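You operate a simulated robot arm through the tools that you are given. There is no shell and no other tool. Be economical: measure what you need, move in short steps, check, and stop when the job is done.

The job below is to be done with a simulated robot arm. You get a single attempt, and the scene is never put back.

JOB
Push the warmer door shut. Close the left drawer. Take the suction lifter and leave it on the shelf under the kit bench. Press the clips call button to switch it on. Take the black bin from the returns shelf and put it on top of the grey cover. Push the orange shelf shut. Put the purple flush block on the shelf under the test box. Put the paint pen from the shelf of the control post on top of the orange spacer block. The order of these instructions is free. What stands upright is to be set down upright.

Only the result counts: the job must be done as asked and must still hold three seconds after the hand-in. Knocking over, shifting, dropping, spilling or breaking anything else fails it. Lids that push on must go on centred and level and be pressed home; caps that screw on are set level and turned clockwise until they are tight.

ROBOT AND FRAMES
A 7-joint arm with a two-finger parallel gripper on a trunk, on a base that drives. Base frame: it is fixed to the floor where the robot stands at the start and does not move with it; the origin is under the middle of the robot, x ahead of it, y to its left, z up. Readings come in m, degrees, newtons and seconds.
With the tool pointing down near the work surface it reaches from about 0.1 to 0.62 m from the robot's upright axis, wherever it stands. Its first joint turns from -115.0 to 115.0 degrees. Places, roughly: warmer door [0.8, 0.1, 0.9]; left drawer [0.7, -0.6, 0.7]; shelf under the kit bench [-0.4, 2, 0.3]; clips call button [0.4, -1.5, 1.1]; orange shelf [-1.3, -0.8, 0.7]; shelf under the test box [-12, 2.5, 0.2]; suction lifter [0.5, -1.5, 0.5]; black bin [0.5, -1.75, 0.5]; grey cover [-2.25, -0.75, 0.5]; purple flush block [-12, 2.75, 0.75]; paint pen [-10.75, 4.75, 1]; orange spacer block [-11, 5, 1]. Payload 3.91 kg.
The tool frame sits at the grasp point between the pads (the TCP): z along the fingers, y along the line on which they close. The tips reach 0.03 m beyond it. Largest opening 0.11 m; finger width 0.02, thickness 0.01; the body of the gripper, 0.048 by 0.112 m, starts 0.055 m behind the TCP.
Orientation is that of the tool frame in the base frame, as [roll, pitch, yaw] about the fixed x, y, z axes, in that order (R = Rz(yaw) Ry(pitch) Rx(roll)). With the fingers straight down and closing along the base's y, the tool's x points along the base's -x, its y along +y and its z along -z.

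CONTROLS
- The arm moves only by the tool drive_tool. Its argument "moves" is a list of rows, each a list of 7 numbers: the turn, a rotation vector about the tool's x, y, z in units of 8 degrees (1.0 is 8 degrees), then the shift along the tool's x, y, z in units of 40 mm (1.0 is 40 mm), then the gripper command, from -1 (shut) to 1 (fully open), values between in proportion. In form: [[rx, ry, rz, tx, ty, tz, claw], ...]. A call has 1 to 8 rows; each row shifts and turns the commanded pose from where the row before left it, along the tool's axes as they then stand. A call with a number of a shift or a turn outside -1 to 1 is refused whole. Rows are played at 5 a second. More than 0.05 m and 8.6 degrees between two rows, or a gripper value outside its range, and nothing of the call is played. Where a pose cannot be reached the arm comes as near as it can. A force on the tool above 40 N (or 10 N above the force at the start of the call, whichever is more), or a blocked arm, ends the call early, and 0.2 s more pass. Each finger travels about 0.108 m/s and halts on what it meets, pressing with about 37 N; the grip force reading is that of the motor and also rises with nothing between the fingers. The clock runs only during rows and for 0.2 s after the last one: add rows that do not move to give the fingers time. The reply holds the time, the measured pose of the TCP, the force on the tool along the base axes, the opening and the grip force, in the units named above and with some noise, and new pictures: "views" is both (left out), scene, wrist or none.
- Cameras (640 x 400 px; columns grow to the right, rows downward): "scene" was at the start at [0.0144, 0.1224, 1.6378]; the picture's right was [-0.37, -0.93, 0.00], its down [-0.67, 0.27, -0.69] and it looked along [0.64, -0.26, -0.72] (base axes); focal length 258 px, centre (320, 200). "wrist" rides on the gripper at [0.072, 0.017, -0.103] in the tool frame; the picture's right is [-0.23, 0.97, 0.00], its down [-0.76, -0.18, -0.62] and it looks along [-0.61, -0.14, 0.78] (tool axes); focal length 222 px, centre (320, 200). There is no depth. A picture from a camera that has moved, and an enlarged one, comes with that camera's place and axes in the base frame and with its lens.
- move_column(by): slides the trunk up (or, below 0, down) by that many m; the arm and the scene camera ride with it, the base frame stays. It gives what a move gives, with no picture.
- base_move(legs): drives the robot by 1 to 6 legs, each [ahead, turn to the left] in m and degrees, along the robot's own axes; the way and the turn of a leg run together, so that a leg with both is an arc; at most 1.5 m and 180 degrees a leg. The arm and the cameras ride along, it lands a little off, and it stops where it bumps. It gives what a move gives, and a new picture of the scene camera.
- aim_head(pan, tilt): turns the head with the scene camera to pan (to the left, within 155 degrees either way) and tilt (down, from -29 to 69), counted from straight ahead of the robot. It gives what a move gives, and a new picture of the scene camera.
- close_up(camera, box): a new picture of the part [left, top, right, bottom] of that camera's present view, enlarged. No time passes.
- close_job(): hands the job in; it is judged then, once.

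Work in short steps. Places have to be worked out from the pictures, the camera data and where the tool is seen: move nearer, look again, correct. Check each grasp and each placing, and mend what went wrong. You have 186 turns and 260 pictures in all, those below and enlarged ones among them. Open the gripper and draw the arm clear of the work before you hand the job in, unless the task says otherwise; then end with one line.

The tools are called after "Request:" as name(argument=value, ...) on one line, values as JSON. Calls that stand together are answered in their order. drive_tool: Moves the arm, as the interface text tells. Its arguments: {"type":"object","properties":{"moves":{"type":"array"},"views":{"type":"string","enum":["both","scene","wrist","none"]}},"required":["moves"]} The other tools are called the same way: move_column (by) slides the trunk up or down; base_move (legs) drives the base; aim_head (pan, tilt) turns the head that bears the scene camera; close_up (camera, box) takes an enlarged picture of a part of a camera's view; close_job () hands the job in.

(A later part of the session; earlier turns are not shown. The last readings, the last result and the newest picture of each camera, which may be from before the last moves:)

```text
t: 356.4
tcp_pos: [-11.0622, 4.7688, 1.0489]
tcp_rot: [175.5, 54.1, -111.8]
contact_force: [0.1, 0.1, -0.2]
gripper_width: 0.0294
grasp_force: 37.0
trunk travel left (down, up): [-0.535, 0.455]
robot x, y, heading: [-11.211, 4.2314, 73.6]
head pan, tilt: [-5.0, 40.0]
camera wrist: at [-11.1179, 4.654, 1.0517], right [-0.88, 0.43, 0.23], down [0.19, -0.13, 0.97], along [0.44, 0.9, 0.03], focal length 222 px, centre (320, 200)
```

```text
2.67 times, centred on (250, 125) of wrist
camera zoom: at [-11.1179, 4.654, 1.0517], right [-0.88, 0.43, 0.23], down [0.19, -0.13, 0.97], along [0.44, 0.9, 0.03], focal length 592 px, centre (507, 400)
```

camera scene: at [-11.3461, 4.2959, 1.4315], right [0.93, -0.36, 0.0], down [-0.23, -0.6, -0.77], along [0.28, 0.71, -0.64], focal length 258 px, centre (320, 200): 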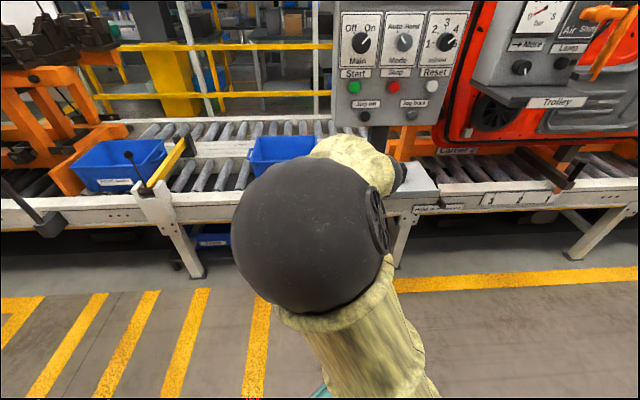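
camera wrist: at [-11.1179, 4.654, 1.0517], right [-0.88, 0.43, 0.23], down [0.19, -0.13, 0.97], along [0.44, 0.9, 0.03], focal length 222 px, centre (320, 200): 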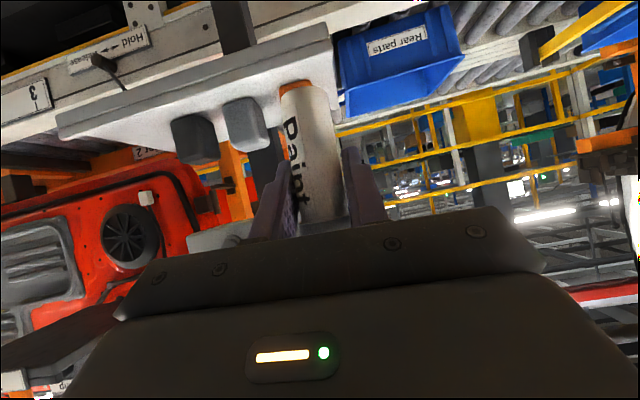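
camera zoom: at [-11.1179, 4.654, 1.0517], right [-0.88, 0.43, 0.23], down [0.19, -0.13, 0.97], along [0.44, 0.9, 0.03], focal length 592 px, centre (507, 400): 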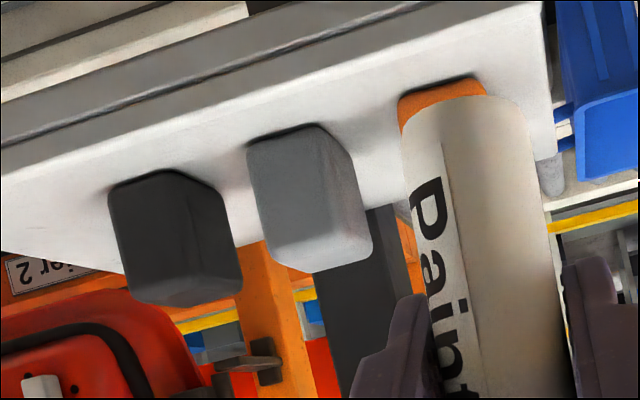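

Orange block: lateral r≈-11.967, top z≈0.961, centre ~0.187 m ahead; footprint ~4 cm. I correct heading and lateral, then advance most of the way.

Request:
base_move(legs=[[0, -1.5]])

Request:
base_move(legs=[[0.1, 0]])

Request:
drive_tool(moves=[[0, 0, 0, 0, 0, 0, -1]], views="wrist")

```text
t: 357.2
tcp_pos: [-11.0472, 4.7649, 1.0495]
tcp_rot: [175.5, 54.0, -113.3]
contact_force: [-0.4, 0.0, -0.7]
gripper_width: 0.029
grasp_force: 36.9
trunk travel left (down, up): [-0.535, 0.455]
robot x, y, heading: [-11.213, 4.2325, 72.3]
head pan, tilt: [-5.0, 40.0]
camera scene: at [-11.3443, 4.2994, 1.4315], right [0.92, -0.39, 0.0], down [-0.25, -0.59, -0.77], along [0.3, 0.71, -0.64], focal length 258 px, centre (320, 200)
```

scene: 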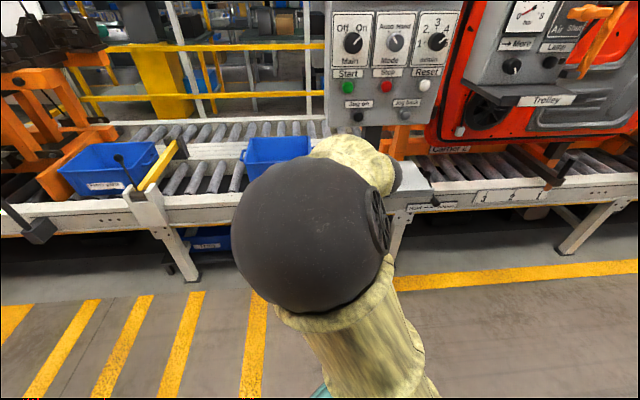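

```text
t: 358.3
tcp_pos: [-11.0147, 4.8602, 1.0487]
tcp_rot: [175.5, 54.1, -113.5]
contact_force: [-0.8, 0.2, -0.4]
gripper_width: 0.0293
grasp_force: 36.9
trunk travel left (down, up): [-0.535, 0.455]
robot x, y, heading: [-11.1842, 4.3303, 71.8]
head pan, tilt: [-5.0, 40.0]
camera scene: at [-11.3127, 4.3966, 1.4315], right [0.92, -0.39, 0.0], down [-0.25, -0.59, -0.77], along [0.3, 0.7, -0.64], focal length 258 px, centre (320, 200)
```

scene: 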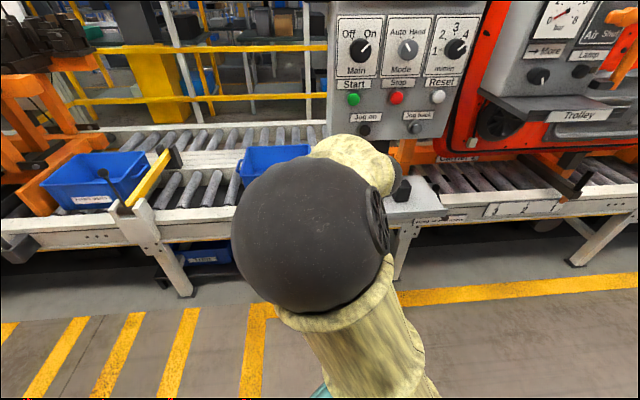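

```text
t: 358.7
tcp_pos: [-11.0147, 4.8593, 1.0485]
tcp_rot: [175.4, 54.1, -113.5]
contact_force: [-0.2, 0.8, -0.2]
gripper_width: 0.029
grasp_force: 37.3
trunk travel left (down, up): [-0.535, 0.455]
robot x, y, heading: [-11.1811, 4.3293, 71.7]
head pan, tilt: [-5.0, 40.0]
camera wrist: at [-11.074, 4.7471, 1.0517], right [-0.86, 0.45, 0.23], down [0.19, -0.13, 0.97], along [0.47, 0.88, 0.03], focal length 222 px, centre (320, 200)
```

wrist: 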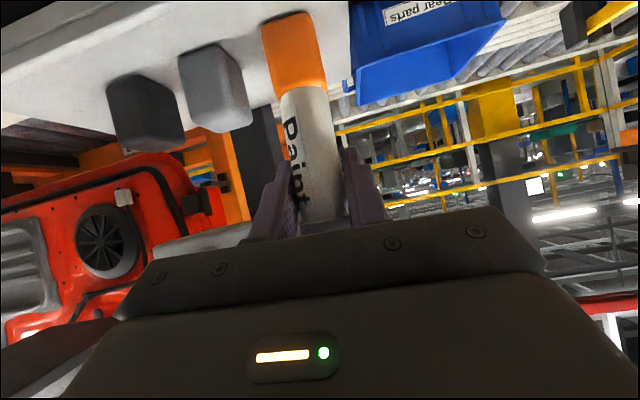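

Request:
close_up(camera="wrist", box=[170, 0, 370, 150])

```text
2.67 times, centred on (270, 75) of wrist
camera zoom: at [-11.074, 4.7471, 1.0517], right [-0.86, 0.45, 0.23], down [0.19, -0.13, 0.97], along [0.47, 0.88, 0.03], focal length 592 px, centre (453, 533)
```

zoom: 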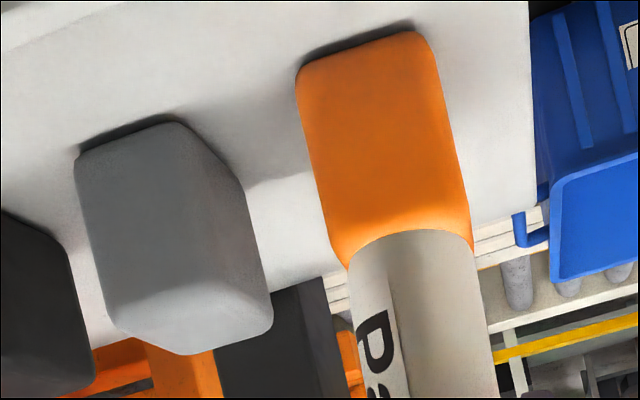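

Block centre: r=-11.967, f=1.339, top z≈0.96; pen base over TCP. I shift 6 mm right, advance 0.083 and lower toward the top.

Request:
drive_tool(moves=[[0, 0, 0, 0, -0.15, 0, -1]], views="none")

Request:
base_move(legs=[[0.083, 0]])

Request:
move_column(by=-0.022)

Request:
drive_tool(moves=[[0, 0, 0, 0, 0, 0, -1]], views="wrist")

```text
t: 359.1
tcp_pos: [-11.0092, 4.858, 1.0486]
tcp_rot: [175.5, 54.0, -113.5]
contact_force: [-0.3, 0.1, 0.0]
gripper_width: 0.0289
grasp_force: 36.7
trunk travel left (down, up): [-0.535, 0.455]
robot x, y, heading: [-11.1829, 4.3278, 71.8]
head pan, tilt: [-5.0, 40.0]
```

```text
t: 360.2
tcp_pos: [-10.9848, 4.9376, 1.0481]
tcp_rot: [175.5, 54.0, -113.4]
contact_force: [0.3, 0.3, -0.1]
gripper_width: 0.029
grasp_force: 37.2
trunk travel left (down, up): [-0.535, 0.455]
robot x, y, heading: [-11.1533, 4.4076, 71.9]
head pan, tilt: [-5.0, 40.0]
camera scene: at [-11.287, 4.4756, 1.4315], right [0.92, -0.39, 0.0], down [-0.25, -0.59, -0.77], along [0.3, 0.7, -0.64], focal length 258 px, centre (320, 200)
```

scene: 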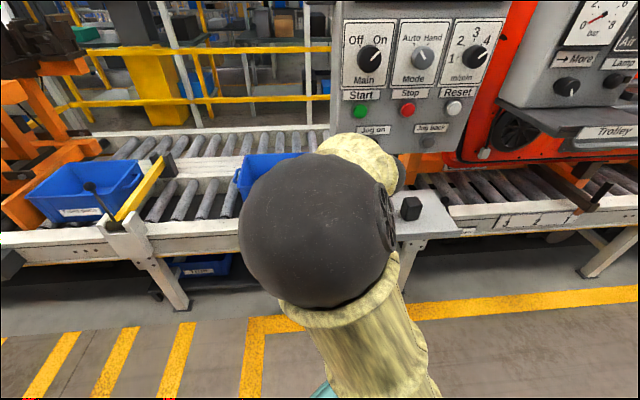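

```text
t: 360.9
tcp_pos: [-10.9838, 4.937, 1.0269]
tcp_rot: [175.5, 54.1, -113.4]
contact_force: [1.1, -0.1, -1.0]
gripper_width: 0.0291
grasp_force: 36.7
trunk travel left (down, up): [-0.513, 0.477]
robot x, y, heading: [-11.1551, 4.4025, 72.1]
head pan, tilt: [-5.0, 40.0]
```

```text
t: 361.3
tcp_pos: [-10.9839, 4.9375, 1.026]
tcp_rot: [175.4, 54.0, -113.4]
contact_force: [0.7, 0.4, -1.3]
gripper_width: 0.0292
grasp_force: 37.2
trunk travel left (down, up): [-0.513, 0.477]
robot x, y, heading: [-11.1574, 4.4109, 71.7]
head pan, tilt: [-5.0, 40.0]
camera wrist: at [-11.043, 4.8241, 1.0292], right [-0.86, 0.45, 0.23], down [0.19, -0.13, 0.97], along [0.47, 0.88, 0.03], focal length 222 px, centre (320, 200)
```

wrist: 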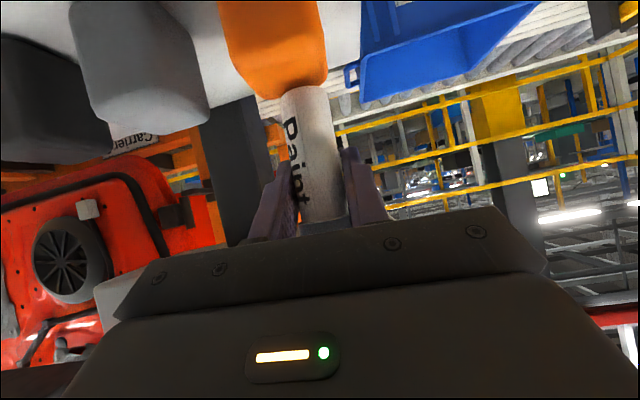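

Request:
close_up(camera="wrist", box=[200, 0, 400, 150])

```text
2.67 times, centred on (300, 75) of wrist
camera zoom: at [-11.043, 4.8241, 1.0292], right [-0.86, 0.45, 0.23], down [0.19, -0.13, 0.97], along [0.47, 0.88, 0.03], focal length 592 px, centre (373, 533)
```

zoom: 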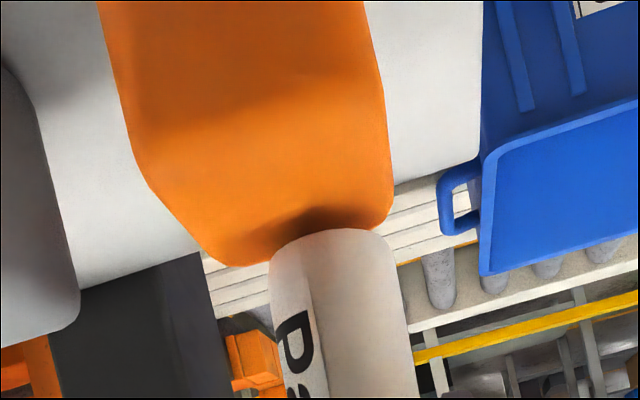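

Pen is within ~1 cm of the block's centre. A small correction (5 mm back, 5 mm right), then lower in small steps.

Request:
drive_tool(moves=[[0, 0, 0, 0.074, -0.13, -0.1, -1], [0, 0, 0, 0, 0, 0, -1]], views="none")

Request:
move_column(by=-0.007)

Request:
move_column(by=-0.004)

Request:
close_up(camera="wrist", box=[200, 0, 400, 150])

```text
t: 361.9
tcp_pos: [-10.981, 4.9305, 1.0266]
tcp_rot: [175.4, 54.0, -113.5]
contact_force: [1.0, 0.3, -0.9]
gripper_width: 0.0291
grasp_force: 36.9
trunk travel left (down, up): [-0.513, 0.477]
robot x, y, heading: [-11.1553, 4.4057, 71.8]
head pan, tilt: [-5.0, 40.0]
```

```text
t: 362.4
tcp_pos: [-10.981, 4.932, 1.0209]
tcp_rot: [175.5, 54.3, -113.6]
contact_force: [-0.1, 0.4, 7.6]
gripper_width: 0.029
grasp_force: 36.8
trunk travel left (down, up): [-0.506, 0.484]
robot x, y, heading: [-11.1607, 4.4083, 72.0]
head pan, tilt: [-5.0, 40.0]
```

```text
t: 362.9
tcp_pos: [-10.9804, 4.9302, 1.0201]
tcp_rot: [175.4, 54.4, -113.6]
contact_force: [0.0, 3.6, 34.0]
gripper_width: 0.0294
grasp_force: 37.0
trunk travel left (down, up): [-0.502, 0.488]
robot x, y, heading: [-11.1585, 4.4057, 72.1]
head pan, tilt: [-5.0, 40.0]
```

```text
2.67 times, centred on (300, 75) of wrist
camera zoom: at [-11.0398, 4.8166, 1.0212], right [-0.86, 0.45, 0.23], down [0.19, -0.14, 0.97], along [0.47, 0.88, 0.03], focal length 592 px, centre (373, 533)
```

zoom: 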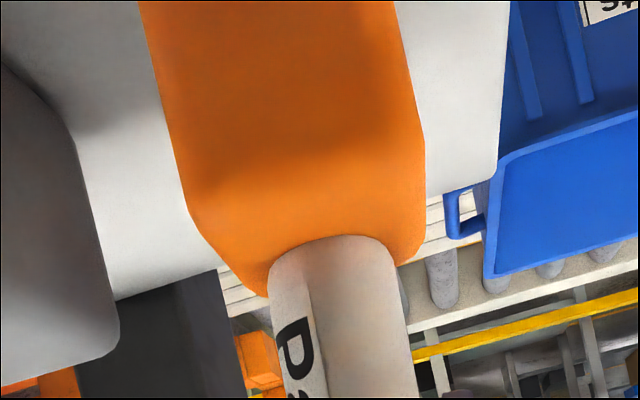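

Contact at TCP z≈1.0205. The pen looks ~8–10 mm too far back on the block. I lift 6 mm, shift back 9 mm, and re-check.

Request:
move_column(by=0.008)

Request:
drive_tool(moves=[[0, 0, 0, 0.132, -0.05, -0.182, -1], [0, 0, 0, 0, 0, 0, -1]], views="none")

Request:
close_up(camera="wrist", box=[200, 0, 400, 150])

```text
t: 363.5
tcp_pos: [-10.9809, 4.9289, 1.0216]
tcp_rot: [175.6, 53.9, -113.3]
contact_force: [-1.1, 0.1, -0.2]
gripper_width: 0.0287
grasp_force: 37.1
trunk travel left (down, up): [-0.51, 0.48]
robot x, y, heading: [-11.1606, 4.4081, 72.0]
head pan, tilt: [-5.0, 40.0]
```

```text
t: 364.1
tcp_pos: [-10.9816, 4.9202, 1.0243]
tcp_rot: [175.5, 54.0, -113.4]
contact_force: [0.0, 0.0, -0.8]
gripper_width: 0.0288
grasp_force: 37.2
trunk travel left (down, up): [-0.51, 0.48]
robot x, y, heading: [-11.1563, 4.408, 72.1]
head pan, tilt: [-5.0, 40.0]
```

```text
2.67 times, centred on (300, 75) of wrist
camera zoom: at [-11.0404, 4.8075, 1.0266], right [-0.86, 0.45, 0.23], down [0.19, -0.13, 0.97], along [0.47, 0.88, 0.03], focal length 592 px, centre (373, 533)
```

zoom: 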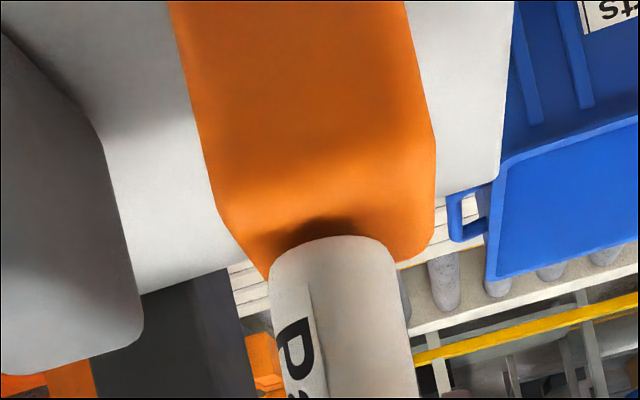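

Now within ~5 mm of centre. A tiny further correction and lower to contact.

Request:
drive_tool(moves=[[0, 0, 0, 0.044, 0.06, -0.06, -1], [0, 0, 0, 0, 0, 0, -1]], views="none")

Request:
move_column(by=-0.005)

Request:
close_up(camera="wrist", box=[200, 0, 400, 150])

```text
t: 364.7
tcp_pos: [-10.9853, 4.9188, 1.0234]
tcp_rot: [175.5, 54.0, -113.4]
contact_force: [-0.3, 0.3, 0.2]
gripper_width: 0.0289
grasp_force: 37.2
trunk travel left (down, up): [-0.51, 0.48]
robot x, y, heading: [-11.158, 4.4108, 71.8]
head pan, tilt: [-5.0, 40.0]
```

```text
t: 365.3
tcp_pos: [-10.9851, 4.9185, 1.0201]
tcp_rot: [175.6, 54.2, -113.5]
contact_force: [0.7, 0.5, 5.4]
gripper_width: 0.029
grasp_force: 36.6
trunk travel left (down, up): [-0.505, 0.485]
robot x, y, heading: [-11.1563, 4.4055, 72.3]
head pan, tilt: [-5.0, 40.0]
```

```text
2.67 times, centred on (300, 75) of wrist
camera zoom: at [-11.0437, 4.8055, 1.0223], right [-0.86, 0.45, 0.23], down [0.19, -0.13, 0.97], along [0.47, 0.88, 0.03], focal length 592 px, centre (373, 533)
```

zoom: 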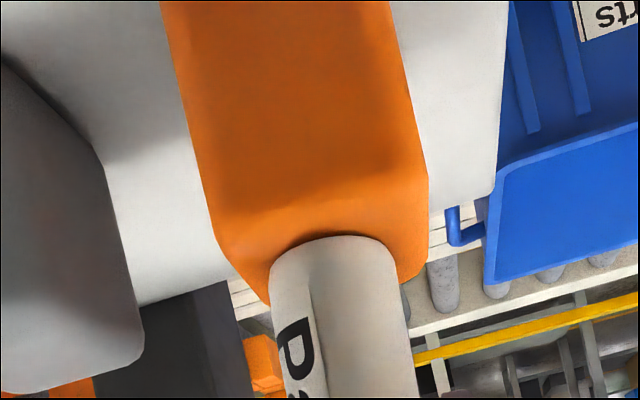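

Light contact, pen well over the block's top. Release gently and check.

Request:
drive_tool(moves=[[0, 0, 0, 0, 0, 0, -0.4], [0, 0, 0, 0, 0, 0, -0.2], [0, 0, 0, 0, 0, 0, 0.0], [0, 0, 0, 0, 0, 0, 0.09], [0, 0, 0, 0, 0, 0, 0.09]], views="wrist")

```text
t: 366.5
tcp_pos: [-10.9851, 4.9181, 1.0192]
tcp_rot: [175.6, 54.0, -113.5]
contact_force: [0.0, 0.6, -0.2]
gripper_width: 0.0599
grasp_force: 0.0
trunk travel left (down, up): [-0.505, 0.485]
robot x, y, heading: [-11.1535, 4.405, 71.8]
head pan, tilt: [-5.0, 40.0]
camera wrist: at [-11.0438, 4.8055, 1.0218], right [-0.86, 0.45, 0.23], down [0.19, -0.13, 0.97], along [0.47, 0.88, 0.03], focal length 222 px, centre (320, 200)
```

wrist: 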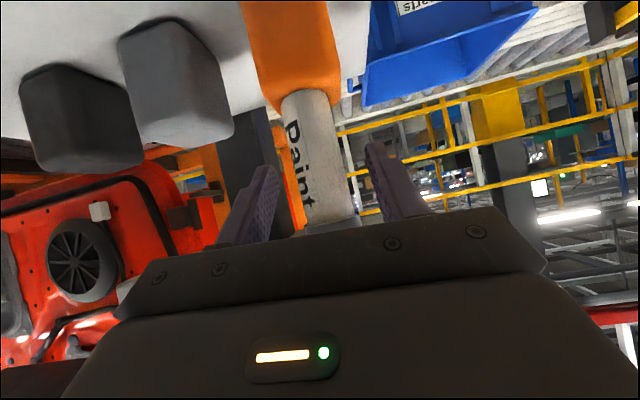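

The pen stands on the block. I back straight out and check from a distance.

Request:
base_move(legs=[[-0.4, 0]])

Request:
drive_tool(moves=[[0, 0, 0, 0, 0, 0, 0.09]], views="wrist")

Request:
close_up(camera="wrist", box=[200, 50, 440, 230])

```text
t: 368.9
tcp_pos: [-11.1075, 4.5386, 1.0192]
tcp_rot: [175.5, 54.1, -113.5]
contact_force: [0.2, 0.6, 0.3]
gripper_width: 0.06
grasp_force: 0.0
trunk travel left (down, up): [-0.505, 0.485]
robot x, y, heading: [-11.2819, 4.0286, 71.8]
head pan, tilt: [-5.0, 40.0]
camera scene: at [-11.4107, 4.0957, 1.4015], right [0.92, -0.39, 0.0], down [-0.25, -0.59, -0.77], along [0.3, 0.7, -0.64], focal length 258 px, centre (320, 200)
```

scene: 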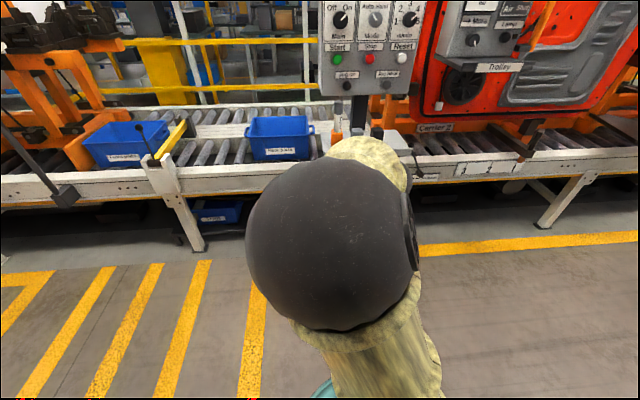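

```text
t: 369.4
tcp_pos: [-11.1084, 4.5397, 1.0192]
tcp_rot: [175.5, 53.9, -113.6]
contact_force: [-0.9, -0.1, 0.5]
gripper_width: 0.0599
grasp_force: 0.2
trunk travel left (down, up): [-0.505, 0.485]
robot x, y, heading: [-11.2785, 4.0295, 71.8]
head pan, tilt: [-5.0, 40.0]
camera wrist: at [-11.167, 4.4264, 1.0217], right [-0.86, 0.45, 0.23], down [0.19, -0.13, 0.97], along [0.47, 0.88, 0.03], focal length 222 px, centre (320, 200)
```

wrist: 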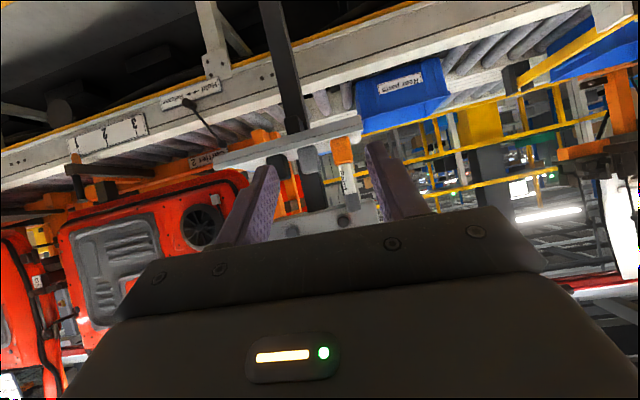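

```text
2.22 times, centred on (320, 140) of wrist
camera zoom: at [-11.167, 4.4264, 1.0217], right [-0.86, 0.45, 0.23], down [0.19, -0.13, 0.97], along [0.47, 0.88, 0.03], focal length 494 px, centre (320, 333)
```

zoom: 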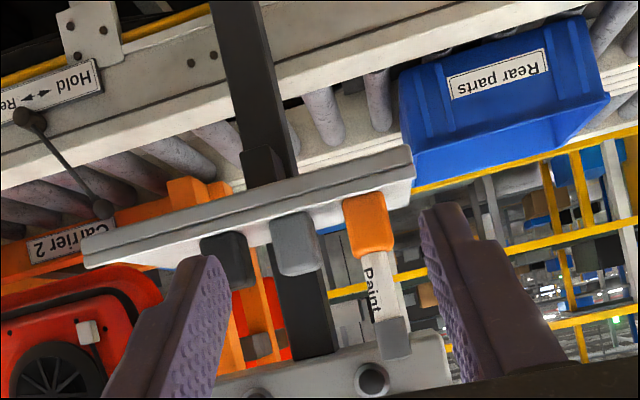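

Pen stands upright on the orange block. Next, the test box: turn round and look.

Request:
base_move(legs=[[-0.2, 0], [0, 180]])

Request:
aim_head(pan=-10, tilt=30)

```text
t: 378.4
tcp_pos: [-11.4871, 3.3189, 1.0183]
tcp_rot: [175.5, 54.0, 69.5]
contact_force: [-0.6, 0.7, -1.1]
gripper_width: 0.0598
grasp_force: 0.0
trunk travel left (down, up): [-0.505, 0.485]
robot x, y, heading: [-11.342, 3.8354, -105.3]
head pan, tilt: [-5.0, 40.0]
camera scene: at [-11.2084, 3.7759, 1.4015], right [-0.94, 0.34, 0.0], down [0.22, 0.6, -0.77], along [-0.26, -0.72, -0.64], focal length 258 px, centre (320, 200)
```

scene: 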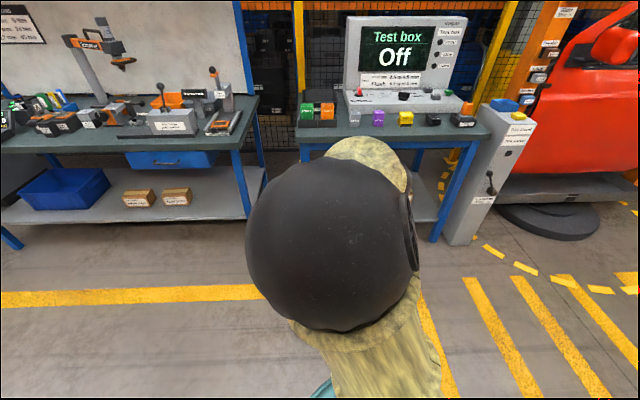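

```text
t: 379.1
tcp_pos: [-11.4864, 3.3183, 1.0194]
tcp_rot: [175.5, 54.0, 69.4]
contact_force: [0.4, -0.9, 1.0]
gripper_width: 0.0598
grasp_force: 0.0
trunk travel left (down, up): [-0.505, 0.485]
robot x, y, heading: [-11.3402, 3.8377, -104.8]
head pan, tilt: [-10.0, 30.0]
camera scene: at [-11.2175, 3.7739, 1.4168], right [-0.91, 0.43, 0.0], down [0.21, 0.45, -0.87], along [-0.37, -0.78, -0.5], focal length 258 px, centre (320, 200)
```

scene: 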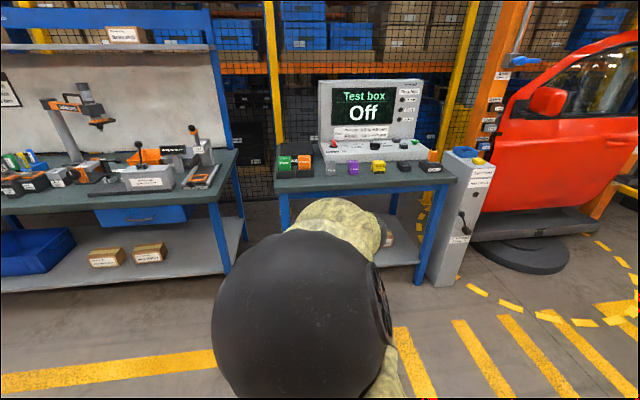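

Request:
close_up(camera="scene", box=[260, 70, 480, 290])

```text
1.82 times, centred on (370, 180) of scene
camera zoom: at [-11.2175, 3.7739, 1.4168], right [-0.91, 0.43, 0.0], down [0.21, 0.45, -0.87], along [-0.37, -0.78, -0.5], focal length 469 px, centre (229, 236)
```

zoom: 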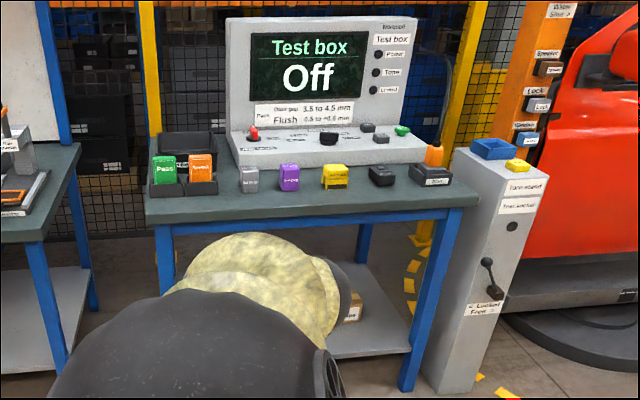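

The purple block is in the row on the test-box bench, around (-11.96, 2.65), table top z≈0.83; the shelf below is at z≈0.2. I drive up in front of the block (heading -110°).

Request:
base_move(legs=[[0, -21.6], [0.58, 0], [0, 16.4]])

Request:
drive_tool(moves=[[0, 0, 0, 0, 0, 0, 1], [0, 0, 0, 0, 0, 0, 1], [0, 0, 0, 0, 0, 0, 1]], views="wrist")

```text
t: 384.5
tcp_pos: [-11.8832, 2.8681, 1.0185]
tcp_rot: [175.4, 54.0, 63.8]
contact_force: [-0.2, -0.2, -0.2]
gripper_width: 0.0602
grasp_force: 0.1
trunk travel left (down, up): [-0.505, 0.485]
robot x, y, heading: [-11.6876, 3.3712, -110.5]
head pan, tilt: [-10.0, 30.0]
camera scene: at [-11.5711, 3.2952, 1.4169], right [-0.86, 0.51, 0.0], down [0.25, 0.43, -0.87], along [-0.44, -0.75, -0.5], focal length 258 px, centre (320, 200)
```

scene: 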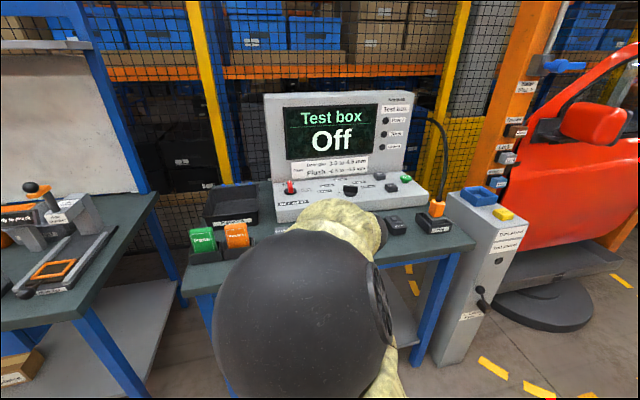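

```text
t: 385.3
tcp_pos: [-11.8832, 2.8686, 1.0197]
tcp_rot: [175.6, 54.0, 63.8]
contact_force: [0.1, -0.3, -0.4]
gripper_width: 0.1102
grasp_force: 0.2
trunk travel left (down, up): [-0.505, 0.485]
robot x, y, heading: [-11.6937, 3.3718, -110.5]
head pan, tilt: [-10.0, 30.0]
camera wrist: at [-11.8201, 2.9781, 1.0218], right [0.84, -0.49, 0.23], down [-0.18, 0.14, 0.97], along [-0.51, -0.86, 0.03], focal length 222 px, centre (320, 200)
```

wrist: 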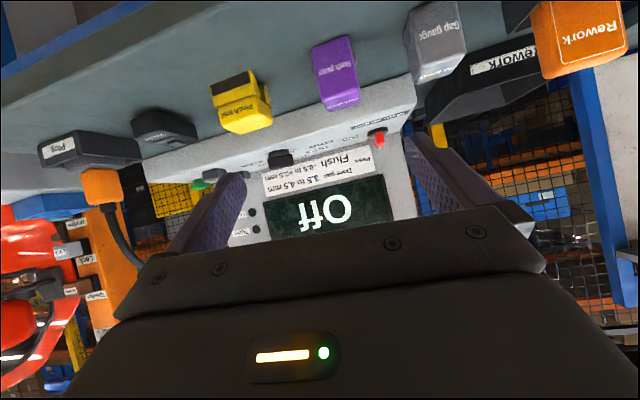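

Request:
close_up(camera="wrist", box=[240, 10, 440, 160])

```text
2.67 times, centred on (340, 85) of wrist
camera zoom: at [-11.8201, 2.9781, 1.0218], right [0.84, -0.49, 0.23], down [-0.18, 0.14, 0.97], along [-0.51, -0.86, 0.03], focal length 592 px, centre (267, 507)
```

zoom: 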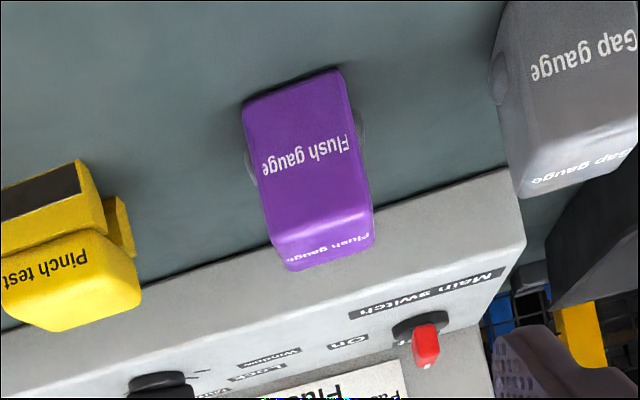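

Block: front-bottom centre at r=12.123, f=1.588, 58 mm wide, 50 deep, ~80 high (table z≈0.80), small knobs at mid height. I steepen the tool to ~56° down, shift 25 mm left, lower to z≈0.935 and drive over it.

Request:
drive_tool(moves=[[0, 1, 0, 0, 0.35, 0, 1], [0, 1, 0, 0, 0.3, 0, 1], [0, 0.5, 0, 0, 0, 0, 1], [0, 0, 0, 0, 0, 0, 1]], views="none")

Request:
move_column(by=-0.075)

Request:
base_move(legs=[[0.17, 0]])

Request:
drive_tool(moves=[[0, 0, 0, 0, 0, 0, 1]], views="wrist")

```text
t: 386.3
tcp_pos: [-11.8609, 2.8574, 1.021]
tcp_rot: [176.8, 34.0, 65.6]
contact_force: [-0.3, -0.1, -0.3]
gripper_width: 0.11
grasp_force: 0.1
trunk travel left (down, up): [-0.505, 0.485]
robot x, y, heading: [-11.6898, 3.3724, -110.8]
head pan, tilt: [-10.0, 30.0]
```

```text
t: 387.4
tcp_pos: [-11.8595, 2.8579, 0.9465]
tcp_rot: [176.7, 34.1, 65.7]
contact_force: [0.2, -0.5, 0.0]
gripper_width: 0.1102
grasp_force: 0.0
trunk travel left (down, up): [-0.43, 0.56]
robot x, y, heading: [-11.6888, 3.3723, -110.6]
head pan, tilt: [-10.0, 30.0]
```

```text
t: 388.9
tcp_pos: [-11.9206, 2.6967, 0.9449]
tcp_rot: [176.8, 34.2, 65.7]
contact_force: [-0.5, -0.6, -0.4]
gripper_width: 0.1097
grasp_force: 0.0
trunk travel left (down, up): [-0.43, 0.56]
robot x, y, heading: [-11.7529, 3.2094, -110.6]
head pan, tilt: [-10.0, 30.0]
camera scene: at [-11.6318, 3.1336, 1.3418], right [-0.86, 0.51, 0.0], down [0.25, 0.43, -0.87], along [-0.44, -0.75, -0.5], focal length 258 px, centre (320, 200)
```

scene: 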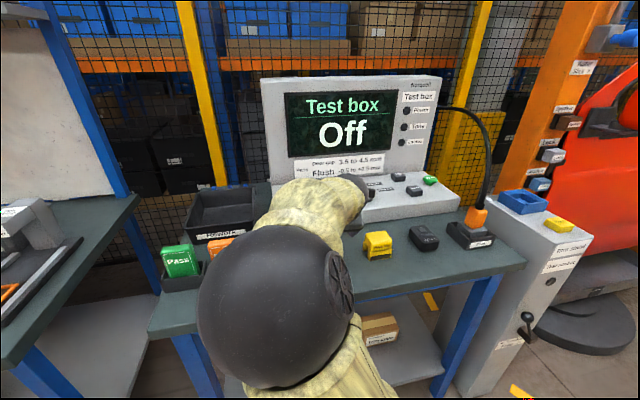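

```text
t: 389.3
tcp_pos: [-11.919, 2.6975, 0.9452]
tcp_rot: [176.9, 34.2, 65.8]
contact_force: [0.9, -0.1, -0.6]
gripper_width: 0.1101
grasp_force: 0.0
trunk travel left (down, up): [-0.43, 0.56]
robot x, y, heading: [-11.7485, 3.2105, -110.7]
head pan, tilt: [-10.0, 30.0]
camera wrist: at [-11.8616, 2.7997, 0.9912], right [0.82, -0.54, 0.17], down [-0.31, -0.17, 0.93], along [-0.48, -0.82, -0.31], focal length 222 px, centre (320, 200)
```

wrist: 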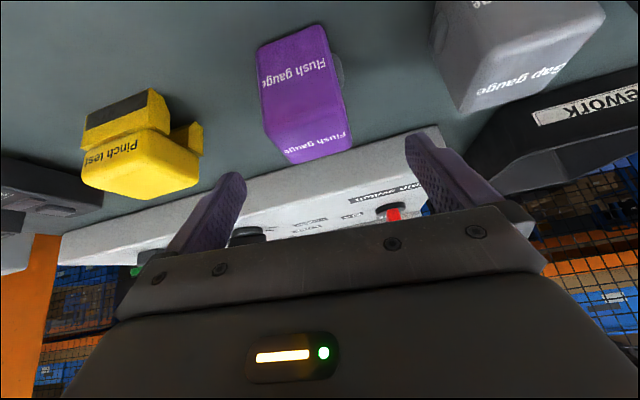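

Re-triangulating: table z≈0.845, block top ≈0.908, centre r=12.124, f=1.536 — the tool is almost above it. I nudge 8 mm forward and lower to TCP z≈0.903 (above the knobs), then close.

Request:
drive_tool(moves=[[0, 0, 0, -0.166, 0, 0.112, 1], [0, 0, 0, 0, 0, 0, 1]], views="none")

Request:
move_column(by=-0.042)

Request:
drive_tool(moves=[[0, 0, 0, 0, 0, 0, 0.6], [0, 0, 0, 0, 0, 0, 0.2], [0, 0, 0, 0, 0, 0, -0.3], [0, 0, 0, 0, 0, 0, -1], [0, 0, 0, 0, 0, 0, -1]], views="wrist")

```text
t: 389.9
tcp_pos: [-11.9245, 2.6898, 0.9458]
tcp_rot: [176.8, 34.1, 65.7]
contact_force: [0.9, -0.5, 0.7]
gripper_width: 0.1098
grasp_force: 0.0
trunk travel left (down, up): [-0.43, 0.56]
robot x, y, heading: [-11.7517, 3.2109, -110.7]
head pan, tilt: [-10.0, 30.0]
```

```text
t: 390.7
tcp_pos: [-11.923, 2.6883, 0.9042]
tcp_rot: [176.8, 34.2, 65.6]
contact_force: [1.0, 0.1, -0.2]
gripper_width: 0.11
grasp_force: 0.0
trunk travel left (down, up): [-0.388, 0.602]
robot x, y, heading: [-11.749, 3.209, -110.6]
head pan, tilt: [-10.0, 30.0]
```

```text
t: 391.9
tcp_pos: [-11.9233, 2.689, 0.9048]
tcp_rot: [176.8, 34.0, 65.6]
contact_force: [-1.2, -0.6, 2.7]
gripper_width: 0.0516
grasp_force: 37.4
trunk travel left (down, up): [-0.388, 0.602]
robot x, y, heading: [-11.7496, 3.2066, -110.6]
head pan, tilt: [-10.0, 30.0]
camera wrist: at [-11.865, 2.7919, 0.9496], right [0.82, -0.54, 0.17], down [-0.31, -0.17, 0.93], along [-0.48, -0.82, -0.31], focal length 222 px, centre (320, 200)
```

wrist: 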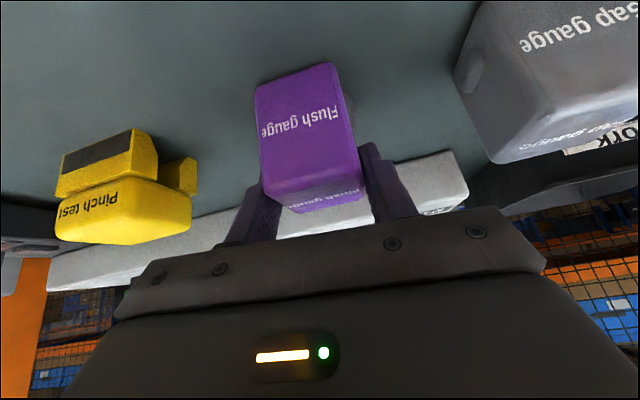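

Gripped at 52 mm. Lift and check.

Request:
move_column(by=0.06)

Request:
drive_tool(moves=[[0, 0, 0, 0, 0, 0, -1]], views="wrist")

```text
t: 392.9
tcp_pos: [-11.9237, 2.6887, 0.9627]
tcp_rot: [176.7, 34.1, 65.7]
contact_force: [0.5, 0.0, -2.3]
gripper_width: 0.05
grasp_force: 37.4
trunk travel left (down, up): [-0.448, 0.542]
robot x, y, heading: [-11.7467, 3.2084, -110.5]
head pan, tilt: [-10.0, 30.0]
```

```text
t: 393.3
tcp_pos: [-11.9237, 2.6887, 0.9632]
tcp_rot: [176.7, 34.2, 65.7]
contact_force: [0.4, 0.3, -2.1]
gripper_width: 0.05
grasp_force: 36.5
trunk travel left (down, up): [-0.448, 0.542]
robot x, y, heading: [-11.7509, 3.2112, -110.8]
head pan, tilt: [-10.0, 30.0]
camera wrist: at [-11.8649, 2.7918, 1.0094], right [0.82, -0.54, 0.17], down [-0.31, -0.17, 0.93], along [-0.48, -0.82, -0.31], focal length 222 px, centre (320, 200)
```

wrist: 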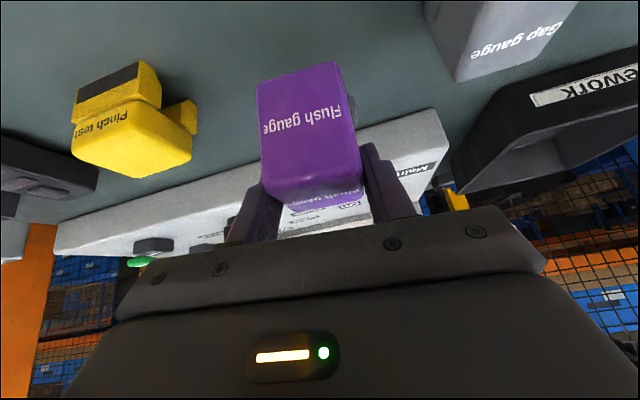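

Held. I back out 0.55, lower the trunk, and then the arm, clear of the bench.

Request:
base_move(legs=[[-0.5, 0]])

Request:
move_column(by=-0.44)

Request:
drive_tool(moves=[[0, 0, 0, 0.559, 0, 0.829, -1], [0, 0, 0, 0.559, 0, 0.829, -1], [0, 0, 0, 0.559, 0, 0.829, -1], [0, 0, 0, 0.559, 0, 0.829, -1]], views="scene")

```text
t: 396.3
tcp_pos: [-11.7489, 3.1593, 0.9643]
tcp_rot: [176.8, 34.2, 65.4]
contact_force: [0.6, 0.5, -1.8]
gripper_width: 0.0498
grasp_force: 37.3
trunk travel left (down, up): [-0.448, 0.542]
robot x, y, heading: [-11.5751, 3.6767, -111.0]
head pan, tilt: [-10.0, 30.0]
camera scene: at [-11.4541, 3.6029, 1.3599], right [-0.86, 0.51, 0.0], down [0.26, 0.43, -0.87], along [-0.45, -0.74, -0.5], focal length 258 px, centre (320, 200)
```

scene: 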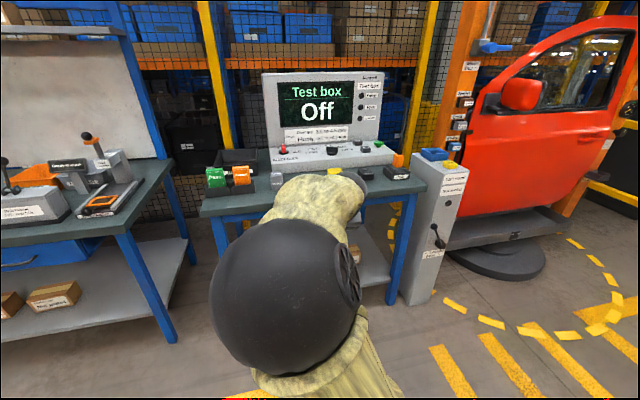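

```text
refused: -0.44 is not a number from -0.4 to 0.4
```

```text
t: 397.3
tcp_pos: [-11.7487, 3.1575, 0.8022]
tcp_rot: [177.5, 34.2, 65.2]
contact_force: [2.1, -1.4, -2.2]
gripper_width: 0.0497
grasp_force: 37.0
trunk travel left (down, up): [-0.448, 0.542]
robot x, y, heading: [-11.5745, 3.6818, -110.7]
head pan, tilt: [-10.0, 30.0]
camera scene: at [-11.4551, 3.6025, 1.3599], right [-0.86, 0.51, 0.0], down [0.26, 0.43, -0.87], along [-0.44, -0.74, -0.5], focal length 258 px, centre (320, 200)
```

scene: 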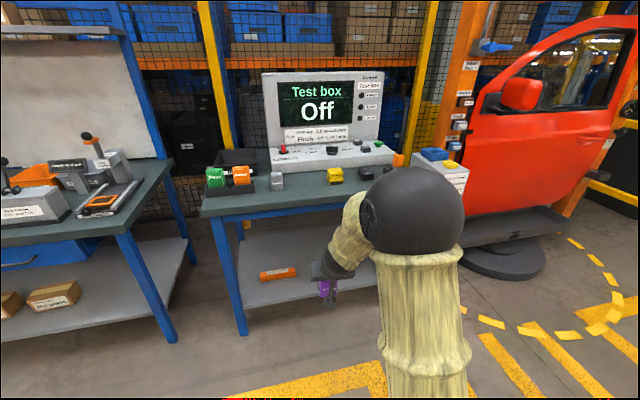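

The arm reconfigured with the elbow to the right; the shelf is now visible. Lower the trunk.

Request:
move_column(by=-0.4)

Request:
aim_head(pan=0, tilt=25)

Request:
close_up(camera="scene", box=[220, 60, 520, 300])

```text
t: 401.1
tcp_pos: [-11.7428, 3.1568, 0.4034]
tcp_rot: [176.8, 34.0, 65.4]
contact_force: [0.1, -0.2, -1.2]
gripper_width: 0.0495
grasp_force: 36.7
trunk travel left (down, up): [-0.048, 0.942]
robot x, y, heading: [-11.5688, 3.6783, -111.0]
head pan, tilt: [-10.0, 30.0]
```

```text
t: 401.8
tcp_pos: [-11.7431, 3.1561, 0.4027]
tcp_rot: [176.8, 34.1, 65.4]
contact_force: [-0.4, 0.7, -2.1]
gripper_width: 0.0499
grasp_force: 37.0
trunk travel left (down, up): [-0.048, 0.942]
robot x, y, heading: [-11.5761, 3.6822, -111.0]
head pan, tilt: [0.0, 25.0]
camera scene: at [-11.4406, 3.5946, 0.9678], right [-0.93, 0.36, 0.0], down [0.15, 0.4, -0.91], along [-0.32, -0.85, -0.42], focal length 258 px, centre (320, 200)
```

scene: 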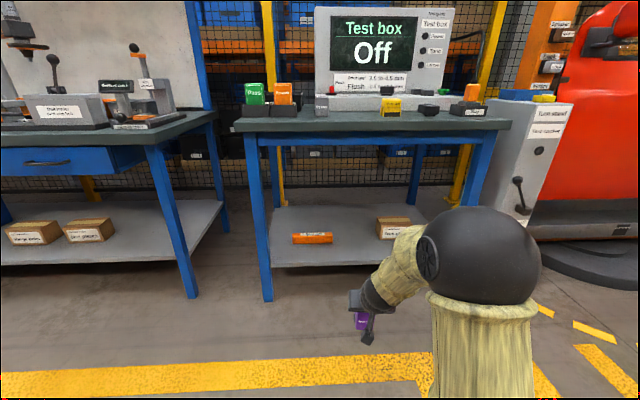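

```text
1.67 times, centred on (370, 180) of scene
camera zoom: at [-11.4406, 3.5946, 0.9678], right [-0.93, 0.36, 0.0], down [0.15, 0.4, -0.91], along [-0.32, -0.85, -0.42], focal length 430 px, centre (237, 233)
```

zoom: 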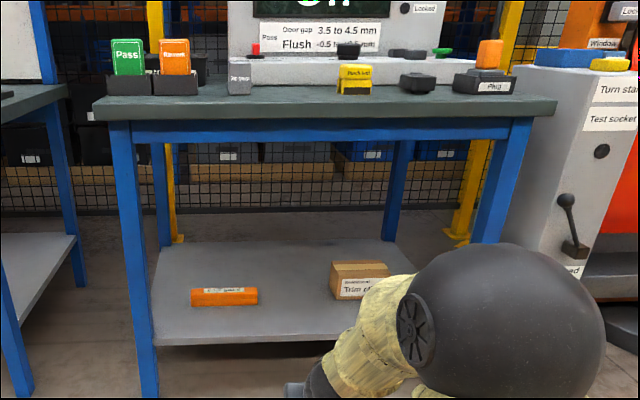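

Shelf z≈0.21; free space between the orange item and the carton, target r≈12.17, f≈1.55. I lower the arm 8 cm more and shift 5 cm right here in the open.

Request:
drive_tool(moves=[[0, 0, 0, 0.559, 0, 0.829, -1], [0, 0, 0, 0.559, 0, 0.829, -1], [0, 0, 0, 0, -0.6, 0, -1], [0, 0, 0, 0, -0.6, 0, -1]], views="both")

```text
t: 402.8
tcp_pos: [-11.7811, 3.1735, 0.3194]
tcp_rot: [176.8, 34.1, 65.3]
contact_force: [-0.1, -0.7, -2.0]
gripper_width: 0.0497
grasp_force: 36.8
trunk travel left (down, up): [-0.048, 0.942]
robot x, y, heading: [-11.5697, 3.6785, -110.9]
head pan, tilt: [0.0, 25.0]
camera scene: at [-11.4405, 3.5945, 0.9678], right [-0.93, 0.36, 0.0], down [0.15, 0.4, -0.91], along [-0.32, -0.85, -0.42], focal length 258 px, centre (320, 200)
camera wrist: at [-11.7223, 3.2766, 0.3657], right [0.82, -0.55, 0.17], down [-0.31, -0.17, 0.93], along [-0.48, -0.82, -0.31], focal length 222 px, centre (320, 200)
```

scene: 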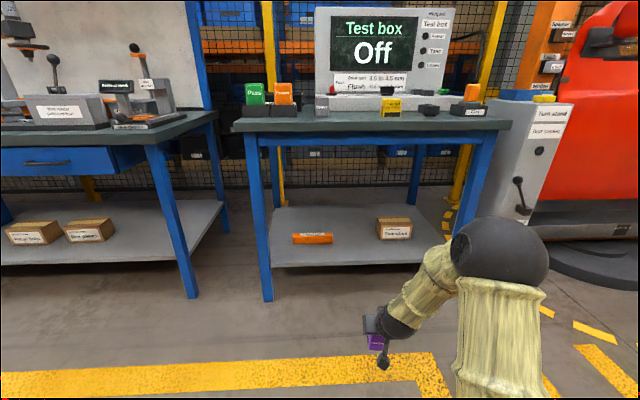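
wrist: 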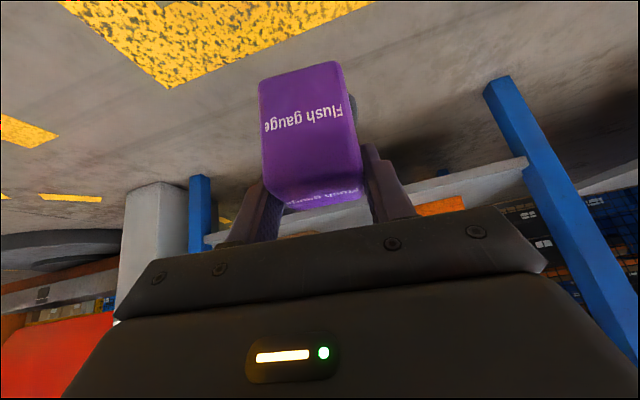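

Clear. Drive in.

Request:
base_move(legs=[[0.4, 0]])

Request:
drive_tool(moves=[[0, 0, 0, 0, 0, 0, -1]], views="wrist")

```text
t: 405.3
tcp_pos: [-11.9185, 2.7931, 0.3194]
tcp_rot: [176.8, 34.1, 66.1]
contact_force: [0.3, 0.0, -1.1]
gripper_width: 0.0499
grasp_force: 37.1
trunk travel left (down, up): [-0.048, 0.942]
robot x, y, heading: [-11.7103, 3.3014, -110.5]
head pan, tilt: [0.0, 25.0]
camera scene: at [-11.582, 3.2177, 0.9678], right [-0.94, 0.35, 0.0], down [0.15, 0.4, -0.91], along [-0.31, -0.85, -0.42], focal length 258 px, centre (320, 200)
```

scene: 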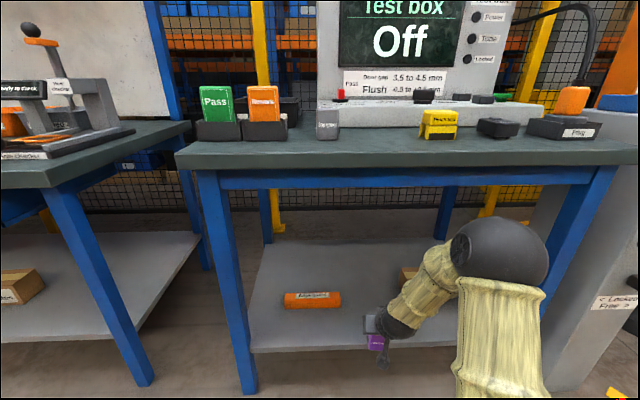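

```text
t: 405.7
tcp_pos: [-11.9178, 2.7928, 0.3197]
tcp_rot: [176.8, 34.1, 66.1]
contact_force: [0.6, -0.3, -1.7]
gripper_width: 0.0499
grasp_force: 37.3
trunk travel left (down, up): [-0.048, 0.942]
robot x, y, heading: [-11.7143, 3.301, -110.8]
head pan, tilt: [0.0, 25.0]
camera wrist: at [-11.8601, 2.8966, 0.3658], right [0.82, -0.54, 0.17], down [-0.31, -0.18, 0.93], along [-0.47, -0.82, -0.31], focal length 222 px, centre (320, 200)
```

wrist: 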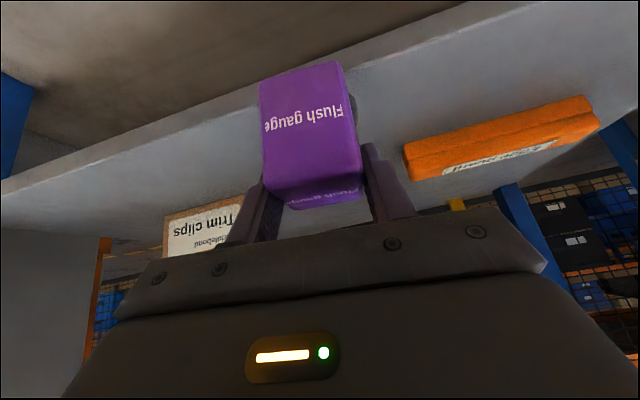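

Front edge f≈1.46 as expected. Drive 0.125 further and lower.

Request:
base_move(legs=[[0.125, 0]])

Request:
move_column(by=-0.035)

Request:
drive_tool(moves=[[0, 0, 0, 0, 0, 0, -1]], views="wrist")

```text
t: 407.0
tcp_pos: [-11.9614, 2.6737, 0.3199]
tcp_rot: [176.8, 34.1, 66.1]
contact_force: [-0.4, 0.3, -1.9]
gripper_width: 0.0498
grasp_force: 37.0
trunk travel left (down, up): [-0.048, 0.942]
robot x, y, heading: [-11.7584, 3.1813, -110.5]
head pan, tilt: [0.0, 25.0]
camera scene: at [-11.6258, 3.0989, 0.9678], right [-0.94, 0.35, 0.0], down [0.15, 0.4, -0.91], along [-0.31, -0.85, -0.42], focal length 258 px, centre (320, 200)
```

scene: 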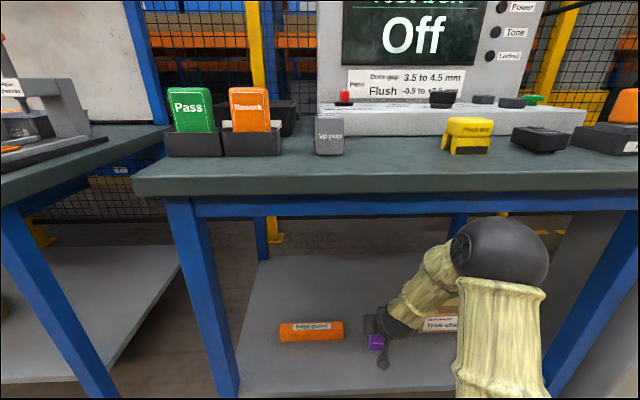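

```text
t: 407.8
tcp_pos: [-11.962, 2.6712, 0.2888]
tcp_rot: [176.9, 34.8, 66.2]
contact_force: [2.0, 1.1, 30.9]
gripper_width: 0.0499
grasp_force: 37.3
trunk travel left (down, up): [-0.013, 0.977]
robot x, y, heading: [-11.754, 3.1822, -110.2]
head pan, tilt: [0.0, 25.0]
```

```text
t: 408.2
tcp_pos: [-11.9614, 2.6728, 0.2874]
tcp_rot: [176.9, 34.6, 66.2]
contact_force: [-1.2, -7.0, 33.8]
gripper_width: 0.0497
grasp_force: 37.0
trunk travel left (down, up): [-0.013, 0.977]
robot x, y, heading: [-11.7551, 3.1783, -110.2]
head pan, tilt: [0.0, 25.0]
camera wrist: at [-11.9039, 2.7763, 0.333], right [0.83, -0.54, 0.17], down [-0.31, -0.17, 0.94], along [-0.47, -0.83, -0.3], focal length 222 px, centre (320, 200)
```

wrist: 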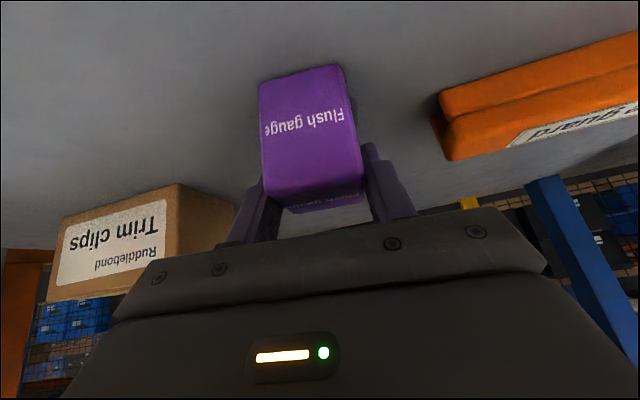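

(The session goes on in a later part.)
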